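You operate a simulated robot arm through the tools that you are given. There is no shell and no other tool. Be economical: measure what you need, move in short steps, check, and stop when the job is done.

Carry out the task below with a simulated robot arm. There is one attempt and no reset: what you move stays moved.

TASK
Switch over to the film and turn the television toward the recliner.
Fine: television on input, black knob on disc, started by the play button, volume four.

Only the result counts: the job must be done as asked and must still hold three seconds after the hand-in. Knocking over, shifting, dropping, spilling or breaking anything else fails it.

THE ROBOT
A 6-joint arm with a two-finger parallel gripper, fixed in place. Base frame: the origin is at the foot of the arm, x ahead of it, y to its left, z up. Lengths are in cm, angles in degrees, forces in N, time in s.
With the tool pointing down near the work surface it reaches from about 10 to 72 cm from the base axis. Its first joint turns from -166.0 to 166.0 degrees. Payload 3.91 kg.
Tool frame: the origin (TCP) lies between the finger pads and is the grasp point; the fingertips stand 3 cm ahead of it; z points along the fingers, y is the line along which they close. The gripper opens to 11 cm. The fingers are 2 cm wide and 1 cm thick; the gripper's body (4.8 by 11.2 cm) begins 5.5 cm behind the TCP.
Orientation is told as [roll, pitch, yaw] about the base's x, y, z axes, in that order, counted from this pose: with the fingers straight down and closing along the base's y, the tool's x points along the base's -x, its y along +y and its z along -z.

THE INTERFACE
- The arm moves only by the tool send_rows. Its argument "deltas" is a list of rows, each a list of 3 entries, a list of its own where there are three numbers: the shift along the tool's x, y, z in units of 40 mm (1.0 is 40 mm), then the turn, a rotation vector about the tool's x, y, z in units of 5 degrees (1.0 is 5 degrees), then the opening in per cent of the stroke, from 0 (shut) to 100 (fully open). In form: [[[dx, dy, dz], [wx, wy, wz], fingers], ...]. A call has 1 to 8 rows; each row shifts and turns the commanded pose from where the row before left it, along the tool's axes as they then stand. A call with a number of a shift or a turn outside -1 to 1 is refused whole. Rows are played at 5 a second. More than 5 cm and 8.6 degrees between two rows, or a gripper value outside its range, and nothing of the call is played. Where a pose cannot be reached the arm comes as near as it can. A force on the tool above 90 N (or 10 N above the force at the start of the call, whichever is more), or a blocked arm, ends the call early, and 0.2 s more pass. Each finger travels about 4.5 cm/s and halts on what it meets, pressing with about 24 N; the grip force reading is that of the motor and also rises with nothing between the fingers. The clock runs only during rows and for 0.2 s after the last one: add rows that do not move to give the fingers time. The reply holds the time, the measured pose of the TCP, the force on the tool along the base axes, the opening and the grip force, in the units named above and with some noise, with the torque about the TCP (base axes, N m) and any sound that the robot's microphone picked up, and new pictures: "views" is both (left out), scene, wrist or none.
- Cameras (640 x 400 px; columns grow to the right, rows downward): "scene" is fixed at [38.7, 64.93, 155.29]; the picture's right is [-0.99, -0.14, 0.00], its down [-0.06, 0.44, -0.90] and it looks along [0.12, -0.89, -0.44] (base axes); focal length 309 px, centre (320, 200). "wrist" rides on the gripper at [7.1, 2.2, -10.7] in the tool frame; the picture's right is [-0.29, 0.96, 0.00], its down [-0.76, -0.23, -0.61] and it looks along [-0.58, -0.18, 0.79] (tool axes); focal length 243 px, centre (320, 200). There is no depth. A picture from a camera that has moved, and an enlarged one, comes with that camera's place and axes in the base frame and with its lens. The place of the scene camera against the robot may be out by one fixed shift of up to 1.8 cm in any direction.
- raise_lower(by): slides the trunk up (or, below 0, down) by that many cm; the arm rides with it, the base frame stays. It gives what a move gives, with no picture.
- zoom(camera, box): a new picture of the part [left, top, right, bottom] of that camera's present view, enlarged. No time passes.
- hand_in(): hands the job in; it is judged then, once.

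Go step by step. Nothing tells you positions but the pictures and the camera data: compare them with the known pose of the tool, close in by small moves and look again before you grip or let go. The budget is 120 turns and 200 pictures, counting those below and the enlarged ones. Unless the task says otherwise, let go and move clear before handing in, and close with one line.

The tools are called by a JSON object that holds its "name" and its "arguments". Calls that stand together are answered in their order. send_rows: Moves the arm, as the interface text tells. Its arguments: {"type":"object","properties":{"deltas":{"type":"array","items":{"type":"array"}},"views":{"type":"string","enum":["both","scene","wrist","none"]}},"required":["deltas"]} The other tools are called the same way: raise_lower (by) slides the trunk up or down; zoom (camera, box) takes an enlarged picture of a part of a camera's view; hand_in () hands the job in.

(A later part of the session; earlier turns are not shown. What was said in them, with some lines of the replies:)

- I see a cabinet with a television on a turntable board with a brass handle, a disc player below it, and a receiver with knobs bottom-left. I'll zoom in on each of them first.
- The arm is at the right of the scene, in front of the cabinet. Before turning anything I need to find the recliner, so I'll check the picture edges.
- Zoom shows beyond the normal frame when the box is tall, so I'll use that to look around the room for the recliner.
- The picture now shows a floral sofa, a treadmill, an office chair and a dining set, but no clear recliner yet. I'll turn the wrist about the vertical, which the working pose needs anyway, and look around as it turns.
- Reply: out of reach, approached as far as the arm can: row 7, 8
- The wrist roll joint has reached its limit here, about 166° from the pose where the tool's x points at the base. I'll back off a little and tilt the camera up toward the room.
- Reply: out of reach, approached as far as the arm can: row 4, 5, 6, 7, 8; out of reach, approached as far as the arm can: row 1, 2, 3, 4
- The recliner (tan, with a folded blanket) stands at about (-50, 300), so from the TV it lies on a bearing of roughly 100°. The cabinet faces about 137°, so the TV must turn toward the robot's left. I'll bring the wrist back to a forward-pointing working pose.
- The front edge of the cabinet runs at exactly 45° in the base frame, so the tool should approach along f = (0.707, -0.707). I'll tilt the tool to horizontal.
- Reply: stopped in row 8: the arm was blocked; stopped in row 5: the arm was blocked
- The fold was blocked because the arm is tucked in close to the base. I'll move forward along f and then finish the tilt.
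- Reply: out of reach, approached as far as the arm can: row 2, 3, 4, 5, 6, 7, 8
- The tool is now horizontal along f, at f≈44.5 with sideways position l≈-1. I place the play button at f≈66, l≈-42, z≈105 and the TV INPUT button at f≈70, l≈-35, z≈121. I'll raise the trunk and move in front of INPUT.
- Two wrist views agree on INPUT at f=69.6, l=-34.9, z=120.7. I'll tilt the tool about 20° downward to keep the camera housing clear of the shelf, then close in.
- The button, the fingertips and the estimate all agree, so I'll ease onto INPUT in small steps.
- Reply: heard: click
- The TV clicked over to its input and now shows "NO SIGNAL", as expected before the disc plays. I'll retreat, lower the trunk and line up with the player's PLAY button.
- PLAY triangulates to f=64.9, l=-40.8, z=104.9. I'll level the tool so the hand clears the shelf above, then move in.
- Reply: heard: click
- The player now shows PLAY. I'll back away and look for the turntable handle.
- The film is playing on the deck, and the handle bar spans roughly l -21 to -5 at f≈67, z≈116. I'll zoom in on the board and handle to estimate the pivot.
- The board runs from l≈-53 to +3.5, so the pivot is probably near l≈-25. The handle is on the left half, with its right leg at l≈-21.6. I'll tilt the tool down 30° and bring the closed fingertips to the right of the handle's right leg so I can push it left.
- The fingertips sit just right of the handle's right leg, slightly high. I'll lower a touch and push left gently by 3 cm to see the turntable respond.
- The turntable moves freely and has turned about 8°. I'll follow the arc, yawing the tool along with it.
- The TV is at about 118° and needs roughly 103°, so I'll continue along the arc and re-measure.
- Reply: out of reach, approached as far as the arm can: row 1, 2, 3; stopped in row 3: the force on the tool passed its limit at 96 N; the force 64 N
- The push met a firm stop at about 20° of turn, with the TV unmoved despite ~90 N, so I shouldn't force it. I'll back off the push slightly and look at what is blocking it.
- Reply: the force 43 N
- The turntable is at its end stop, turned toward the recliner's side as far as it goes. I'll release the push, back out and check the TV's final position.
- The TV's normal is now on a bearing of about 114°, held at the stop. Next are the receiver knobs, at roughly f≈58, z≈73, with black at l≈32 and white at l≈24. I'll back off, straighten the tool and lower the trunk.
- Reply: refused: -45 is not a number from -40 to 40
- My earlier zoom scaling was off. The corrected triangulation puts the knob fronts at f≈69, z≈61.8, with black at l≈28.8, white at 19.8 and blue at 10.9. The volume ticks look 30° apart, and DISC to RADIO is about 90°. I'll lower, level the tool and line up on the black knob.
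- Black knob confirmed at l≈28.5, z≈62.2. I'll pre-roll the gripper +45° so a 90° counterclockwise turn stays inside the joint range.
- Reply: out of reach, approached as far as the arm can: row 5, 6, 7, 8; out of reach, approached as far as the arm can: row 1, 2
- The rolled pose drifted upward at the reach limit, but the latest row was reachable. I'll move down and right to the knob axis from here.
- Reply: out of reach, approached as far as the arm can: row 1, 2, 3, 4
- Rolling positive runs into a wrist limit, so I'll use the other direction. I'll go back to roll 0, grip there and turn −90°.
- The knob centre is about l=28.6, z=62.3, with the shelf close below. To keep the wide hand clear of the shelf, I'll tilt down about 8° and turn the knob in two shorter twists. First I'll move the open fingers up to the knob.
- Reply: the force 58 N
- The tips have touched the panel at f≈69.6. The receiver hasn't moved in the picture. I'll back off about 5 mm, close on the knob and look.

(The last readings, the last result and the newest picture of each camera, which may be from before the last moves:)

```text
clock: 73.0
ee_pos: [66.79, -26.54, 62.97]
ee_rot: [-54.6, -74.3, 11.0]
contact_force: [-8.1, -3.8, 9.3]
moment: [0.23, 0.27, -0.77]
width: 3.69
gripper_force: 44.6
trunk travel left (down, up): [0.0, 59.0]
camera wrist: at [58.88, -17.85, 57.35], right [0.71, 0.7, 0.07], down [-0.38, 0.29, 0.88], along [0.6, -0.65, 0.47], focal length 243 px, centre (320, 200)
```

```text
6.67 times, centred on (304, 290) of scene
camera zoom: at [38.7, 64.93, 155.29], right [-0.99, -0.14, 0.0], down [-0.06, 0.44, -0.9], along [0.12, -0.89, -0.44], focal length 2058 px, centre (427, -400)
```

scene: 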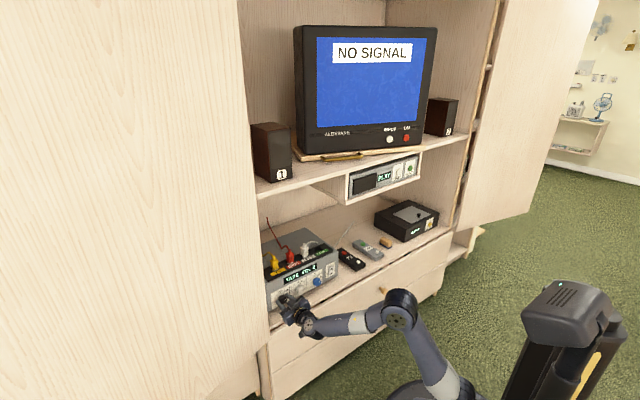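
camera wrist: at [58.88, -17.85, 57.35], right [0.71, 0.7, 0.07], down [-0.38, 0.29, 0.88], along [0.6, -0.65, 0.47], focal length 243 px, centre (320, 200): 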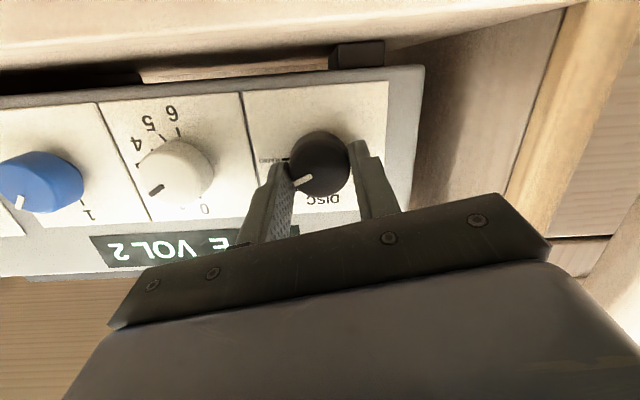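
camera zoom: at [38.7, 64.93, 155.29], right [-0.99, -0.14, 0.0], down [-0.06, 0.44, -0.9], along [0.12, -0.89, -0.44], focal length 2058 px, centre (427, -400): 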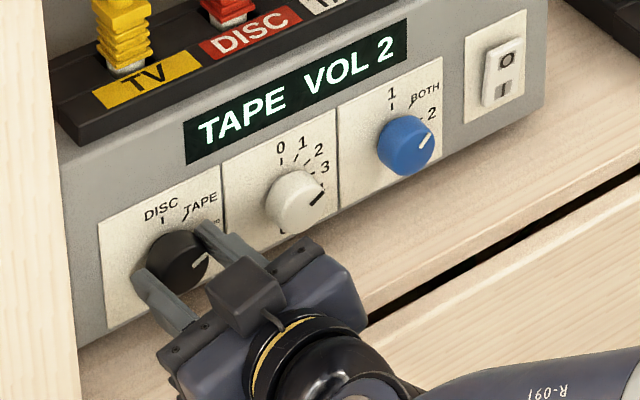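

Display now says TAPE. I'll continue the twist.

{"name": "send_rows", "arguments": {"deltas": [[[0, 0, 0], [0, 0, -1], 20], [[0, 0, 0], [0, 0, -1], 20], [[0, 0, 0], [0, 0, -1], 20], [[0, 0, 0], [0, 0, -1], 20]]}}

{"name": "zoom", "arguments": {"camera": "scene", "box": [256, 260, 352, 320]}}

```text
clock: 74.0
ee_pos: [66.83, -26.58, 63.01]
ee_rot: [-73.7, -56.0, 31.7]
contact_force: [4.1, -5.4, 7.0]
moment: [0.0, 0.07, -1.31]
width: 3.73
gripper_force: 44.9
trunk travel left (down, up): [0.0, 59.0]
camera wrist: at [57.13, -19.7, 57.59], right [0.64, 0.71, -0.27], down [-0.19, 0.49, 0.85], along [0.74, -0.5, 0.45], focal length 243 px, centre (320, 200)
```

scene: 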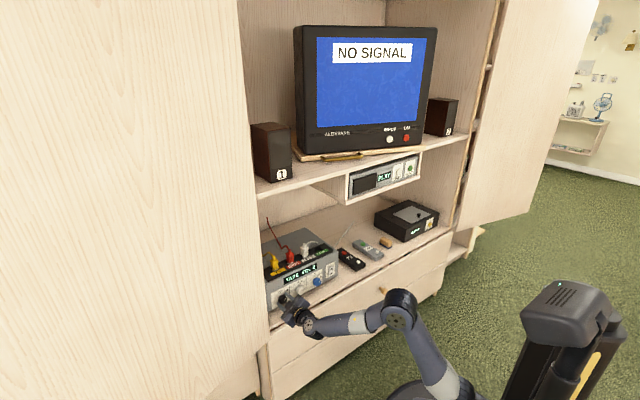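
wrist: 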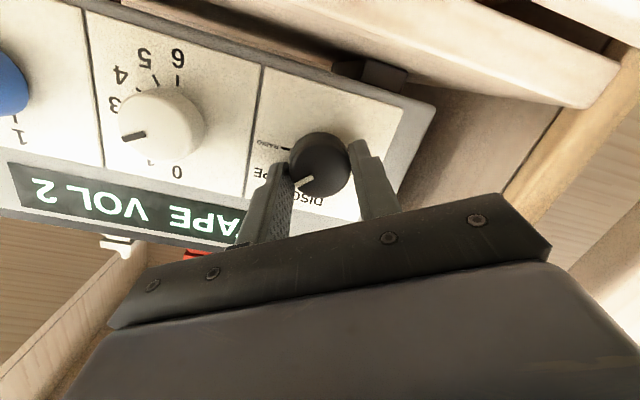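

```text
6.67 times, centred on (304, 290) of scene
camera zoom: at [38.7, 64.93, 155.29], right [-0.99, -0.14, 0.0], down [-0.06, 0.44, -0.9], along [0.12, -0.89, -0.44], focal length 2058 px, centre (427, -400)
```

zoom: 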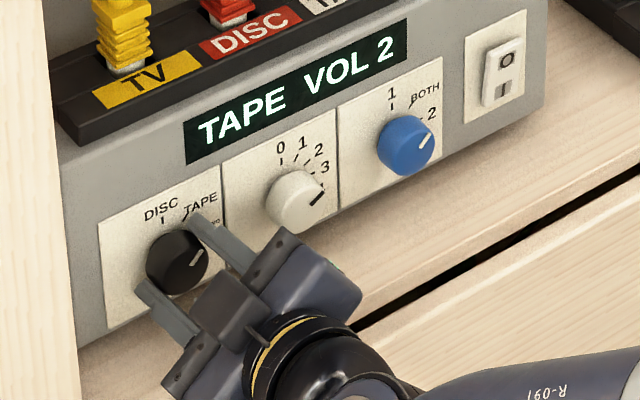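

I'll open, roll back 40° and regrip for the second twist.

{"name": "send_rows", "arguments": {"deltas": [[[0, 0, 0], [0, 0, 0], 55], [[0, 0, 0], [0, 0, 0], 55], [[0, 0, 0], [0, 0, 0], 55]], "views": "none"}}

{"name": "send_rows", "arguments": {"deltas": [[[0, 0, 0], [0, 0, 1], 55], [[0, 0, 0], [0, 0, 1], 55], [[0, 0, 0], [0, 0, 1], 55], [[0, 0, 0], [0, 0, 1], 55], [[0, 0, 0], [0, 0, 1], 55], [[0, 0, 0], [0, 0, 1], 55], [[0, 0, 0], [0, 0, 1], 55], [[0, 0, 0], [0, 0, 1], 55]], "views": "wrist"}}

```text
clock: 74.8
ee_pos: [66.8, -26.54, 63.02]
ee_rot: [-73.6, -56.0, 31.6]
contact_force: [0.1, -0.6, 0.4]
moment: [0.01, 0.03, 0.0]
width: 6.04
gripper_force: 0.1
trunk travel left (down, up): [0.0, 59.0]
```

```text
clock: 76.7
ee_pos: [66.86, -26.6, 62.89]
ee_rot: [38.1, -78.4, -83.3]
contact_force: [0.5, -0.5, -0.4]
moment: [0.01, 0.0, -0.04]
width: 6.04
gripper_force: 0.1
trunk travel left (down, up): [0.0, 59.0]
camera wrist: at [60.75, -16.15, 57.93], right [0.69, 0.6, 0.4], down [-0.57, 0.11, 0.81], along [0.45, -0.79, 0.42], focal length 243 px, centre (320, 200)
```

wrist: 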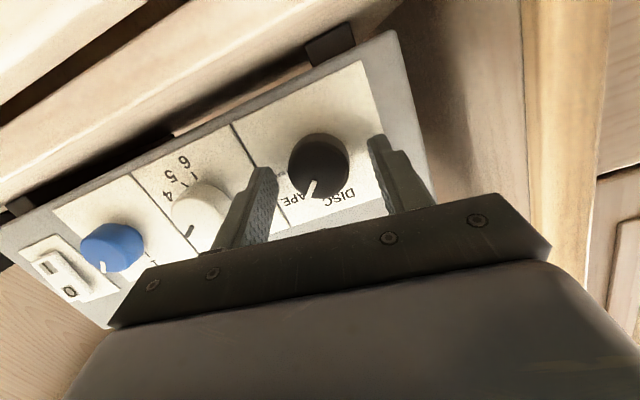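

{"name": "send_rows", "arguments": {"deltas": [[[0, 0, 0], [0, 0, 0], 20], [[0, 0, 0], [0, 0, 0], 20], [[0, 0, 0], [0, 0, 0], 20], [[0, 0, 0], [0, 0, -1], 20], [[0, 0, 0], [0, 0, -1], 20], [[0, 0, 0], [0, 0, -1], 20], [[0, 0, 0], [0, 0, -1], 20], [[0, 0, 0], [0, 0, -1], 20]], "views": "none"}}

{"name": "send_rows", "arguments": {"deltas": [[[0, 0, 0], [0, 0, -1], 20], [[0, 0, 0], [0, 0, -1], 20], [[0, 0, 0], [0, 0, -1], 20], [[0, 0, 0], [0, 0, 0], 20]], "views": "wrist"}}

{"name": "zoom", "arguments": {"camera": "scene", "box": [256, 260, 352, 320]}}

```text
clock: 78.5
ee_pos: [66.79, -26.68, 62.99]
ee_rot: [-62.4, -69.9, 19.1]
contact_force: [-5.8, 1.1, -2.2]
moment: [0.35, 0.37, -0.72]
width: 3.68
gripper_force: 44.7
trunk travel left (down, up): [0.0, 59.0]
```

```text
clock: 79.5
ee_pos: [66.94, -26.44, 62.81]
ee_rot: [-73.3, -55.9, 31.6]
contact_force: [-6.8, 9.2, -7.6]
moment: [0.0, 0.09, -0.77]
width: 3.75
gripper_force: 45.4
trunk travel left (down, up): [0.0, 59.0]
camera wrist: at [57.12, -19.71, 57.63], right [0.64, 0.72, -0.27], down [-0.19, 0.49, 0.85], along [0.74, -0.5, 0.45], focal length 243 px, centre (320, 200)
```

wrist: 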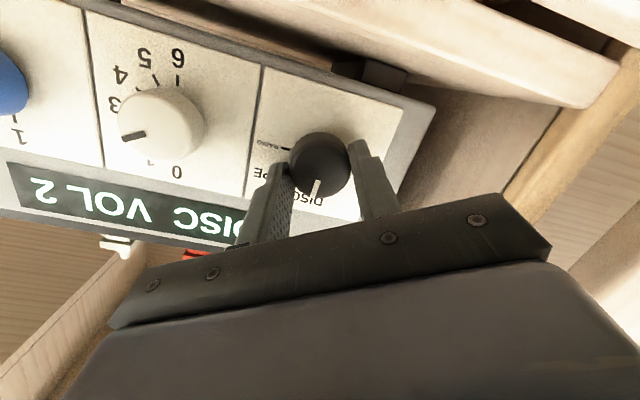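

```text
6.67 times, centred on (304, 290) of scene
camera zoom: at [38.7, 64.93, 155.29], right [-0.99, -0.14, 0.0], down [-0.06, 0.44, -0.9], along [0.12, -0.89, -0.44], focal length 2058 px, centre (427, -400)
```

zoom: 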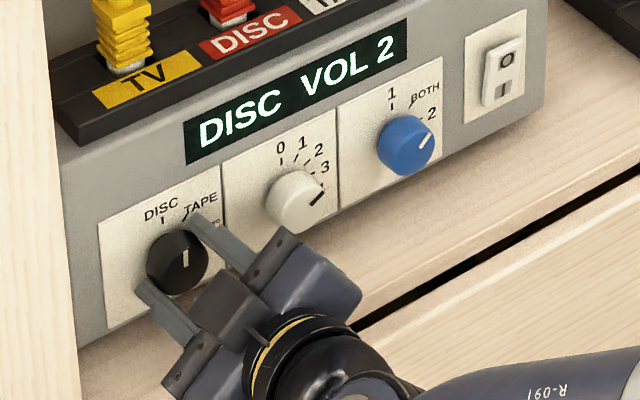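

Display says DISC. I'll add a small extra twist to centre it, then release and check that the TV shows the film.

{"name": "send_rows", "arguments": {"deltas": [[[0, 0, 0], [0, 0, -0.8], 20], [[0, 0, 0], [0, 0, 0], 20], [[0, 0, 0], [0, 0, 0], 55], [[0, 0, 0], [0, 0, 0], 55], [[0, 0, 0], [0, 0, 0], 55]]}}

{"name": "zoom", "arguments": {"camera": "scene", "box": [256, 260, 352, 320]}}

```text
clock: 80.7
ee_pos: [66.85, -26.59, 63.01]
ee_rot: [-75.1, -52.3, 33.5]
contact_force: [0.9, -0.4, -1.1]
moment: [0.02, -0.02, 0.0]
width: 6.05
gripper_force: 0.0
trunk travel left (down, up): [0.0, 59.0]
camera wrist: at [56.78, -20.15, 57.87], right [0.62, 0.71, -0.34], down [-0.15, 0.53, 0.83], along [0.77, -0.47, 0.44], focal length 243 px, centre (320, 200)
```

scene: 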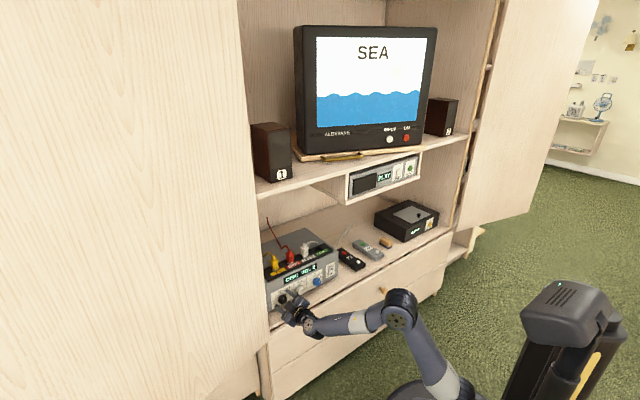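
wrist: 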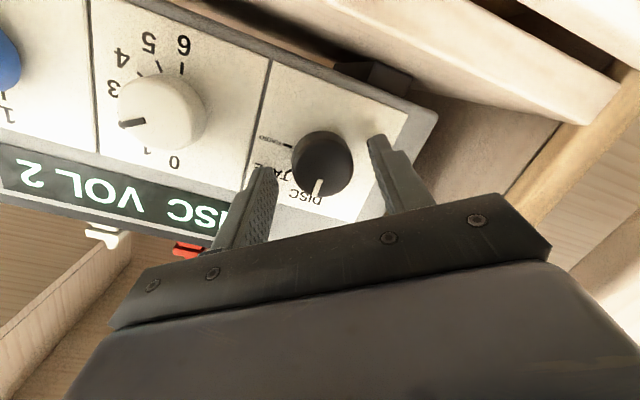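

```text
6.67 times, centred on (304, 290) of scene
camera zoom: at [38.7, 64.93, 155.29], right [-0.99, -0.14, 0.0], down [-0.06, 0.44, -0.9], along [0.12, -0.89, -0.44], focal length 2058 px, centre (427, -400)
```

zoom: 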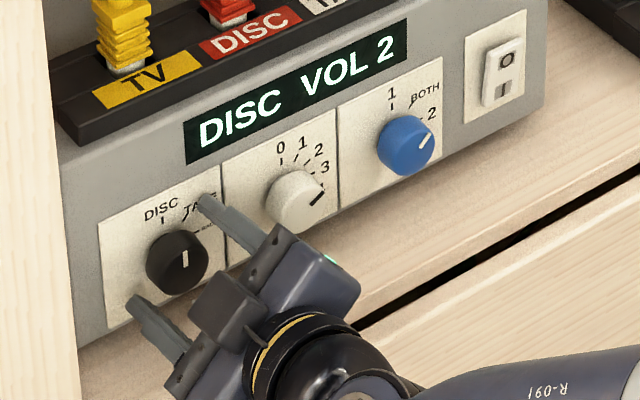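

The film ("SEA") is on screen and the display reads DISC. Now the volume knob: I'll retreat, shift right about 8.8 cm and approach again.

{"name": "send_rows", "arguments": {"deltas": [[[0, 0, -0.5], [0, 0, 0], 55], [[0, 0, -0.5], [0, 0, 0], 55], [[0.46, -0.57, 0], [0, 0, 0], 55], [[0.46, -0.57, 0], [0, 0, 0], 55], [[0.46, -0.57, 0], [0, 0, 0], 55]]}}

{"name": "zoom", "arguments": {"camera": "scene", "box": [256, 260, 352, 320]}}

```text
clock: 81.8
ee_pos: [57.76, -30.08, 63.35]
ee_rot: [-75.1, -52.3, 33.5]
contact_force: [0.9, -0.7, -0.1]
moment: [-0.03, -0.02, 0.01]
width: 6.06
gripper_force: 0.0
trunk travel left (down, up): [0.0, 59.0]
camera wrist: at [47.65, -23.56, 58.07], right [0.62, 0.71, -0.34], down [-0.15, 0.53, 0.83], along [0.77, -0.47, 0.44], focal length 243 px, centre (320, 200)
```

scene: 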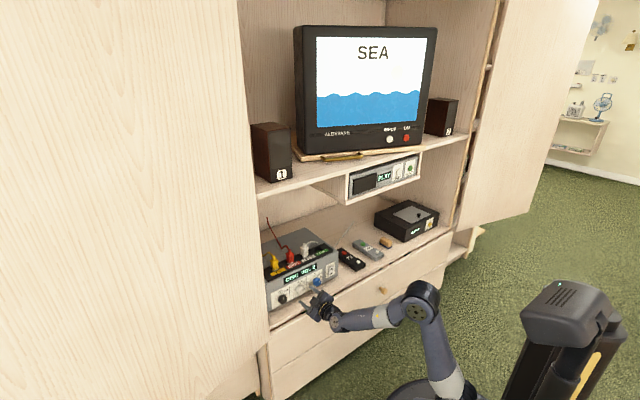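
wrist: 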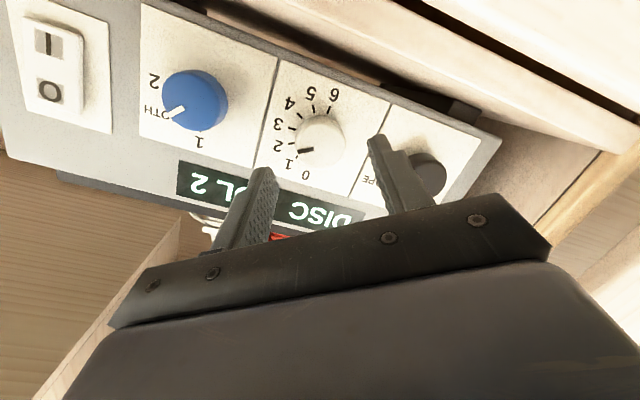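

```text
6.67 times, centred on (304, 290) of scene
camera zoom: at [38.7, 64.93, 155.29], right [-0.99, -0.14, 0.0], down [-0.06, 0.44, -0.9], along [0.12, -0.89, -0.44], focal length 2058 px, centre (427, -400)
```

zoom: 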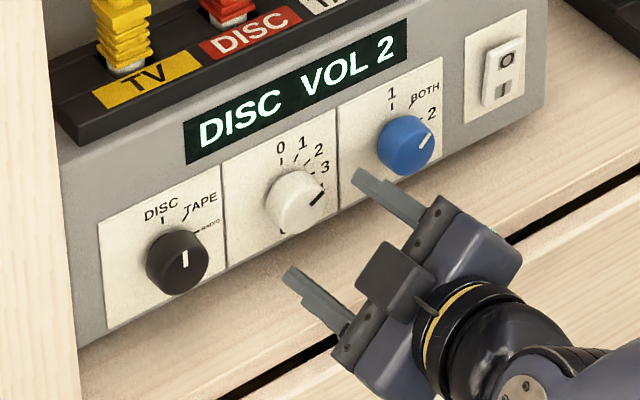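

{"name": "send_rows", "arguments": {"deltas": [[[0, 0, 0.5], [0, 0, 0], 55], [[0, 0, 0.35], [0, 0, 0], 55], [[0, 0, 0.12], [0, 0, 0], 55], [[0, 0, 0], [0, 0, 0], 20], [[0, 0, 0], [0, 0, 0], 20], [[0, 0, 0], [0, 0, 0], 20]], "views": "wrist"}}

{"name": "zoom", "arguments": {"camera": "scene", "box": [256, 260, 352, 320]}}

```text
clock: 83.2
ee_pos: [60.46, -32.8, 62.81]
ee_rot: [-75.2, -52.2, 33.4]
contact_force: [-1.3, -5.4, 2.5]
moment: [-0.22, -0.21, -0.7]
width: 3.78
gripper_force: 44.8
trunk travel left (down, up): [0.0, 59.0]
camera wrist: at [50.41, -26.25, 57.57], right [0.62, 0.71, -0.34], down [-0.15, 0.53, 0.83], along [0.77, -0.47, 0.44], focal length 243 px, centre (320, 200)
```

wrist: 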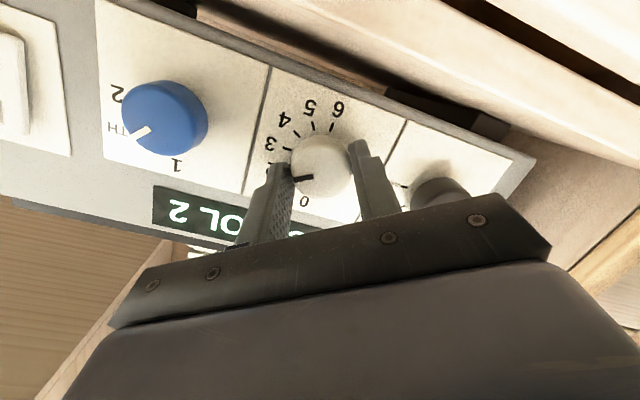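

```text
6.67 times, centred on (304, 290) of scene
camera zoom: at [38.7, 64.93, 155.29], right [-0.99, -0.14, 0.0], down [-0.06, 0.44, -0.9], along [0.12, -0.89, -0.44], focal length 2058 px, centre (427, -400)
```

zoom: 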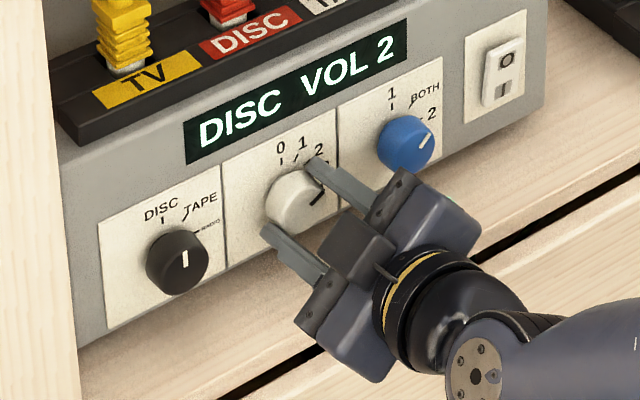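

Gripped. I'll turn clockwise.

{"name": "send_rows", "arguments": {"deltas": [[[0, 0, 0], [0, 0, 1], 20], [[0, 0, 0], [0, 0, 1], 20], [[0, 0, 0], [0, 0, 1], 20], [[0, 0, 0], [0, 0, 1], 20], [[0, 0, 0], [0, 0, 1], 20], [[0, 0, 0], [0, 0, 1], 20], [[0, 0, 0], [0, 0, 1], 20], [[0, 0, 0], [0, 0, 1], 20]], "views": "wrist"}}

{"name": "zoom", "arguments": {"camera": "scene", "box": [256, 260, 352, 320]}}

```text
clock: 85.0
ee_pos: [60.45, -32.66, 62.68]
ee_rot: [19.3, -80.3, -64.2]
contact_force: [-7.4, -7.1, 4.9]
moment: [-0.37, -0.29, 0.14]
width: 3.67
gripper_force: 45.0
trunk travel left (down, up): [0.0, 59.0]
camera wrist: at [54.01, -22.53, 57.53], right [0.7, 0.63, 0.34], down [-0.53, 0.14, 0.83], along [0.48, -0.76, 0.44], focal length 243 px, centre (320, 200)
```

wrist: 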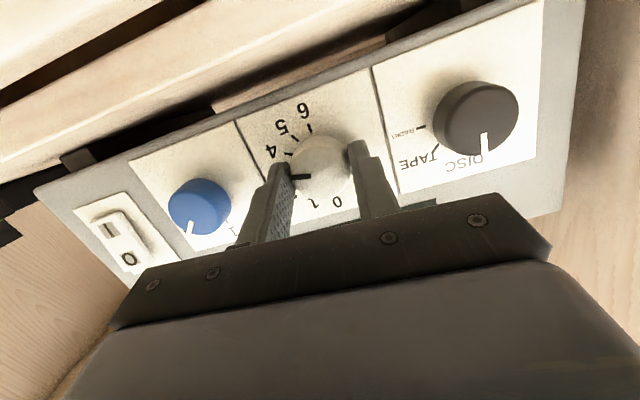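

```text
6.67 times, centred on (304, 290) of scene
camera zoom: at [38.7, 64.93, 155.29], right [-0.99, -0.14, 0.0], down [-0.06, 0.44, -0.9], along [0.12, -0.89, -0.44], focal length 2058 px, centre (427, -400)
```

zoom: 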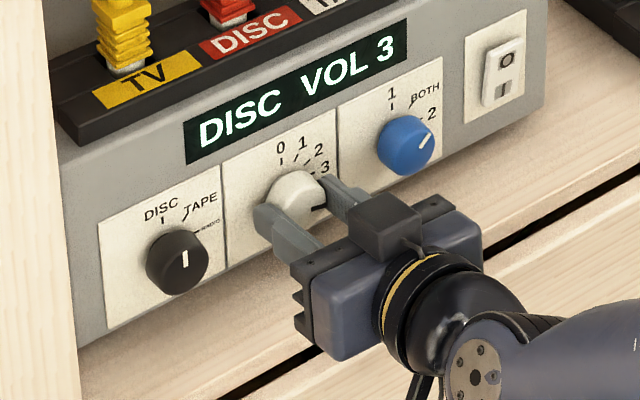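

VOL 3 now. I'm near the positive roll limit, so I'll regrip further back for the last part.

{"name": "send_rows", "arguments": {"deltas": [[[0, 0, 0], [0, 0, 0], 50], [[0, 0, 0], [0, 0, 0], 50], [[0, 0, 0], [0, 0, 0], 50], [[0, 0, 0], [0, 0, -1], 50], [[0, 0, 0], [0, 0, -1], 50], [[0, 0, 0], [0, 0, -1], 50], [[0, 0, 0], [0, 0, -1], 50], [[0, 0, 0], [0, 0, -1], 50]], "views": "none"}}

{"name": "send_rows", "arguments": {"deltas": [[[0, 0, 0], [0, 0, 0], 20], [[0, 0, 0], [0, 0, 0], 20], [[0, 0, 0], [0, 0, 0], 20], [[0, 0, 0], [0, 0, 1], 20], [[0, 0, 0], [0, 0, 1], 20], [[0, 0, 0], [0, 0, 1], 20], [[0, 0, 0], [0, 0, 1], 20], [[0, 0, 0], [0, 0, 0], 20]], "views": "wrist"}}

{"name": "zoom", "arguments": {"camera": "scene", "box": [256, 260, 352, 320]}}

```text
clock: 86.8
ee_pos: [60.52, -32.79, 62.64]
ee_rot: [-66.8, -66.4, 24.0]
contact_force: [0.3, -0.3, 0.0]
moment: [-0.01, 0.05, -0.03]
width: 5.51
gripper_force: 0.1
trunk travel left (down, up): [0.0, 59.0]
```

```text
clock: 88.7
ee_pos: [60.61, -32.74, 62.78]
ee_rot: [-10.8, -80.7, -33.8]
contact_force: [4.6, -8.4, 1.8]
moment: [-0.26, -0.19, -0.19]
width: 3.69
gripper_force: 45.5
trunk travel left (down, up): [0.0, 59.0]
camera wrist: at [53.61, -23.03, 57.23], right [0.71, 0.66, 0.26], down [-0.49, 0.19, 0.85], along [0.51, -0.73, 0.45], focal length 243 px, centre (320, 200)
```

wrist: 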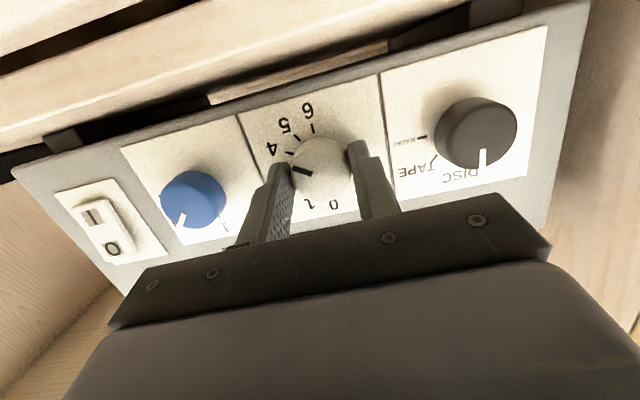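

```text
6.67 times, centred on (304, 290) of scene
camera zoom: at [38.7, 64.93, 155.29], right [-0.99, -0.14, 0.0], down [-0.06, 0.44, -0.9], along [0.12, -0.89, -0.44], focal length 2058 px, centre (427, -400)
```

zoom: 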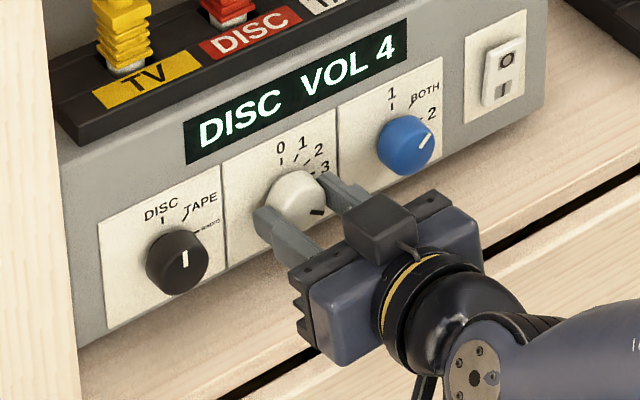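

VOL 4. I'll release, back out and check that it stays.

{"name": "send_rows", "arguments": {"deltas": [[[0, 0, 0], [0, 0, 0], 55], [[0, 0, 0], [0, 0, 0], 55], [[0, 0, 0], [0, 0, 0], 55], [[0, 0, -0.6], [0, 0, 0], 55], [[0, 0, -0.8], [0, 0, 0], 55], [[0, 0, -0.8], [0, 0, 0], 55], [[0, 0, -0.8], [0, 0, 0], 55]]}}

{"name": "zoom", "arguments": {"camera": "wrist", "box": [180, 50, 420, 200]}}

{"name": "zoom", "arguments": {"camera": "scene", "box": [256, 260, 352, 320]}}

```text
clock: 90.2
ee_pos: [52.22, -24.4, 64.34]
ee_rot: [-11.4, -80.7, -33.1]
contact_force: [0.0, 0.3, 0.6]
moment: [0.02, -0.01, 0.01]
width: 6.04
gripper_force: 0.2
trunk travel left (down, up): [0.0, 59.0]
camera wrist: at [45.2, -14.64, 58.96], right [0.71, 0.66, 0.26], down [-0.49, 0.19, 0.85], along [0.51, -0.73, 0.45], focal length 243 px, centre (320, 200)
```

scene: 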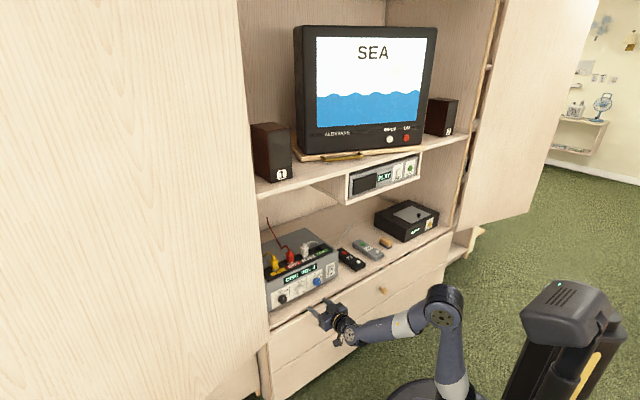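
wrist: 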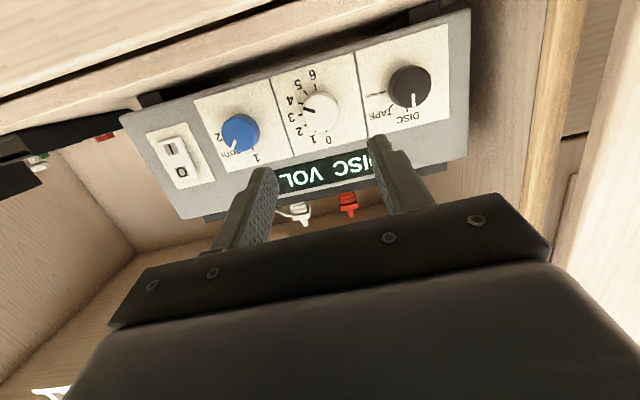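

```text
2.67 times, centred on (300, 125) of wrist
camera zoom: at [45.2, -14.64, 58.96], right [0.71, 0.66, 0.26], down [-0.49, 0.19, 0.85], along [0.51, -0.73, 0.45], focal length 647 px, centre (373, 400)
```

zoom: 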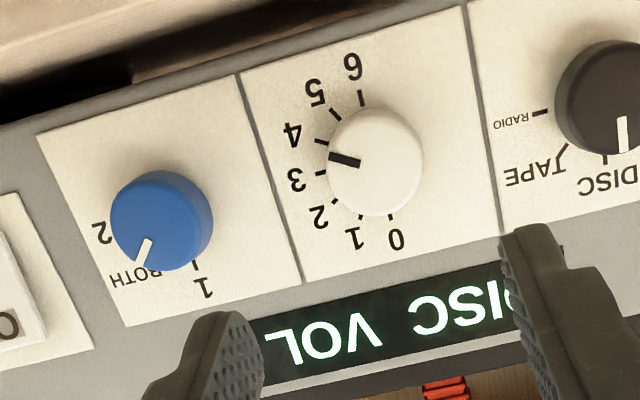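

```text
6.67 times, centred on (304, 290) of scene
camera zoom: at [38.7, 64.93, 155.29], right [-0.99, -0.14, 0.0], down [-0.06, 0.44, -0.9], along [0.12, -0.89, -0.44], focal length 2058 px, centre (427, -400)
```

zoom: 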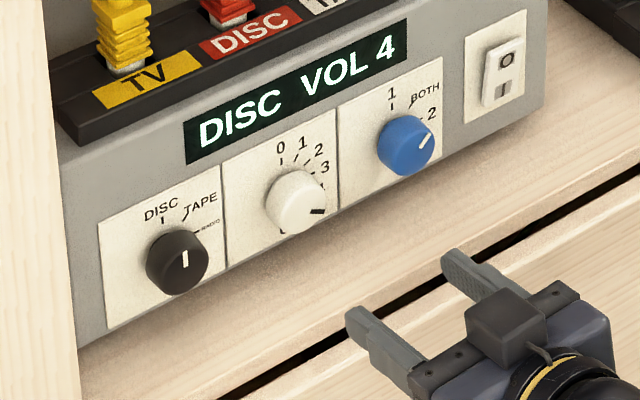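

All four settings show correctly: film playing, DISC, VOL 4, TV turned. One doubt remains: my earlier view toward the room had a blind sector behind the robot's tower. I'll move clear and look there once more to confirm the recliner is the one I aimed at.

{"name": "send_rows", "arguments": {"deltas": [[[0, 0, -0.8], [0, 0, 0], 0], [[0, 0, -0.8], [0, 0, 0], 0], [[0, 0, -0.8], [0, 0, 0], 0], [[0, 0, -0.8], [0, 0, 0], 0]], "views": "none"}}

{"name": "raise_lower", "arguments": {"by": 40}}

{"name": "send_rows", "arguments": {"deltas": [[[0, 0, 0], [0, 1, 0], 0], [[0, 0, 0], [0, 1, 0], 0], [[0, 0, 0], [0, 1, 0], 0], [[0, 0, 0], [0, 1, 0], 0], [[0, 0, 0], [0, 1, 0], 0], [[0, 0, 0], [0, 1, 0], 0], [[0, 0, 0], [0, 1, 0], 0], [[0, 0, 0], [0, 1, 0], 0]], "views": "none"}}

{"name": "send_rows", "arguments": {"deltas": [[[0, 0, 0], [0, 1, 0], 0], [[0, 0, 0], [0, 1, 0], 0], [[0, 0, 0], [0, 1, 0], 0], [[0, 0, 0], [0, 1, 0], 0], [[0, 0, 0], [0, 1, 0], 0], [[0, 0, 0], [0, 1, 0], 0], [[0, 0, 0], [0, 1, 0], 0], [[0, 0, 0], [0, 1, 0], 0]], "views": "scene"}}

```text
clock: 91.2
ee_pos: [43.12, -15.39, 66.39]
ee_rot: [-11.4, -80.6, -33.1]
contact_force: [0.2, 0.7, -0.3]
moment: [-0.03, -0.02, -0.03]
width: 0.02
gripper_force: 24.3
trunk travel left (down, up): [0.0, 59.0]
```

```text
clock: 95.1
ee_pos: [43.15, -15.59, 106.37]
ee_rot: [-11.5, -80.5, -33.0]
contact_force: [-0.4, 0.0, -0.3]
moment: [-0.02, 0.0, 0.01]
width: 0.02
gripper_force: 24.0
trunk travel left (down, up): [-40.0, 19.0]
```

```text
clock: 96.9
ee_pos: [43.1, -15.49, 106.39]
ee_rot: [-2.4, -40.7, -42.7]
contact_force: [-0.1, -0.5, -0.4]
moment: [0.02, 0.05, 0.03]
width: 0.0
gripper_force: 23.7
trunk travel left (down, up): [-40.0, 19.0]
```

```text
clock: 98.7
ee_pos: [43.14, -15.49, 106.42]
ee_rot: [-1.8, -0.8, -44.3]
contact_force: [-0.3, 0.0, 0.5]
moment: [0.02, -0.03, -0.01]
width: 0.01
gripper_force: 23.9
trunk travel left (down, up): [-40.0, 19.0]
```

scene: 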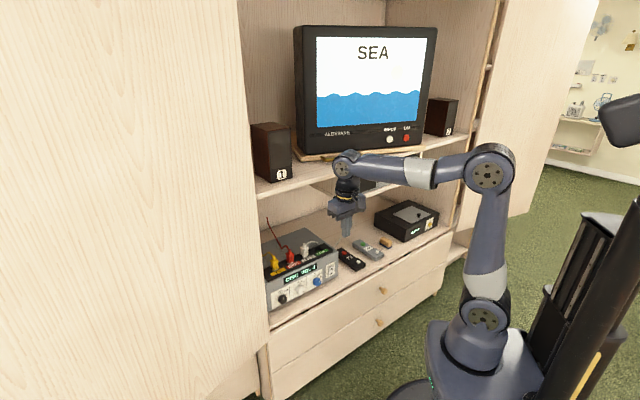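

{"name": "send_rows", "arguments": {"deltas": [[[0, 0, 0], [0, 0, -1], 0], [[0, 0, 0], [0, 0, -1], 0], [[0, 0, 0], [0, 0, -1], 0], [[0, 0, 0], [0, 0, -1], 0], [[0, 0, 0], [0, 0, -1], 0], [[0, 0, 0], [0, 0, -1], 0], [[0, 0, 0], [0, 0, -1], 0], [[0, 0, 0], [0, 0, -1], 0]], "views": "none"}}

{"name": "send_rows", "arguments": {"deltas": [[[0, 0, 0], [0, 0, -1], 0], [[0, 0, 0], [0, 0, -1], 0], [[0, 0, 0], [0, 0, -1], 0], [[0, 0, 0], [0, 0, -1], 0], [[0, 0, 0], [0, 0, -1], 0], [[0, 0, 0], [0, 0, -1], 0], [[0, 0, 0], [0, 0, -1], 0], [[0, 0, 0], [0, 0, -1], 0]], "views": "none"}}

{"name": "send_rows", "arguments": {"deltas": [[[0, 0, 0], [0, 0, -1], 0], [[0, 0, 0], [0, 0, -1], 0], [[0, 0, 0], [0, 0, -1], 0], [[0, 0, 0], [0, 0, -1], 0], [[0, 0, 0], [0, 0, -1], 0], [[0, 0, 0], [0, 0, -1], 0], [[0, 0, 0], [0, 0, -1], 0], [[0, 0, 0], [0, 0, -1], 0]], "views": "none"}}

{"name": "send_rows", "arguments": {"deltas": [[[0, 0, 0], [0, 0, -1], 0], [[0, 0, 0], [0, 0, -1], 0], [[0, 0, 0], [0, 0, -1], 0], [[0, 0, 0], [0, 0, -1], 0], [[0, 0, 0], [0, 0, -1], 0], [[0, 0, 0], [0, 0, -1], 0], [[0, 0, 0], [0, 0, -1], 0], [[0, 0, 0], [0, 0, -1], 0]], "views": "none"}}

{"name": "send_rows", "arguments": {"deltas": [[[0, 0, 0], [0, -1, 0], 0], [[0, 0, 0], [0, -1, 0], 0], [[0, 0, 0], [0, -1, 0], 0], [[0, 0, 0], [0, -1, 0], 0], [[0, 0, 0], [0, -1, 0], 0], [[0, 0, 0], [0, -1, 0], 0], [[0, 0, 0], [0, -1, 0], 0], [[0, 0, 0], [0, -1, 0], 0]], "views": "wrist"}}

```text
clock: 100.5
ee_pos: [43.03, -15.55, 106.4]
ee_rot: [-2.0, 0.5, -4.3]
contact_force: [1.0, 0.7, -0.1]
moment: [-0.02, 0.02, -0.01]
width: 0.03
gripper_force: 24.0
trunk travel left (down, up): [-40.0, 19.0]
```

```text
clock: 102.3
ee_pos: [42.99, -15.45, 106.49]
ee_rot: [-1.2, 1.6, 35.7]
contact_force: [0.2, -0.7, -0.2]
moment: [0.02, 0.03, -0.03]
width: 0.0
gripper_force: 23.9
trunk travel left (down, up): [-40.0, 19.0]
```

```text
clock: 104.1
ee_pos: [43.09, -15.5, 106.31]
ee_rot: [0.2, 2.0, 75.7]
contact_force: [-0.7, -1.0, 0.8]
moment: [0.01, 0.02, 0.02]
width: 0.02
gripper_force: 24.3
trunk travel left (down, up): [-40.0, 19.0]
```

```text
clock: 105.9
ee_pos: [43.01, -15.49, 106.25]
ee_rot: [1.4, 1.5, 115.8]
contact_force: [0.0, 1.1, -0.3]
moment: [-0.04, 0.0, 0.01]
width: 0.01
gripper_force: 24.4
trunk travel left (down, up): [-40.0, 19.0]
```

```text
clock: 107.7
ee_pos: [42.83, -14.82, 105.03]
ee_rot: [1.7, -38.5, 114.6]
contact_force: [0.0, 0.3, -0.4]
moment: [0.01, -0.01, 0.02]
width: 0.0
gripper_force: 23.9
out of reach, approached as far as the arm can: row 8
trunk travel left (down, up): [-40.0, 19.0]
camera wrist: at [46.25, -26.62, 108.93], right [-0.96, -0.21, 0.2], down [0.13, 0.3, 0.94], along [-0.26, 0.93, -0.26], focal length 243 px, centre (320, 200)
```

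wrist: 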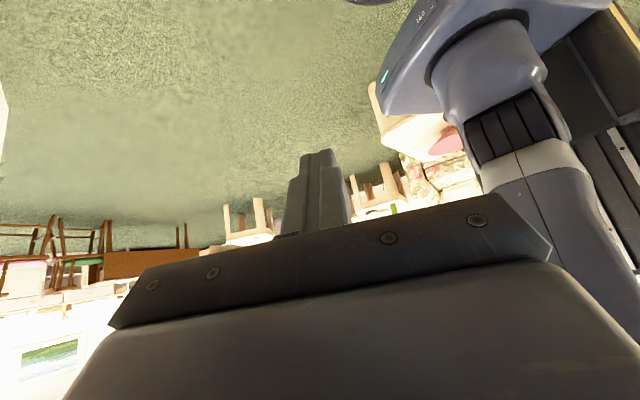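

The tan armchair is the only recliner: that sector holds just side tables and the sofa. The TV is turned toward it as far as its stop allows, the film is playing, and the arm is clear, so I'm handing in.

{"name": "hand_in", "arguments": {}}

```text
The job is handed in.
```

The film is playing on the television's input, with the black knob on DISC, the disc started by its PLAY button and the volume at 4. The television is turned toward the recliner only as far as its turntable stop, which by my estimate leaves it about 12° short of facing it squarely.
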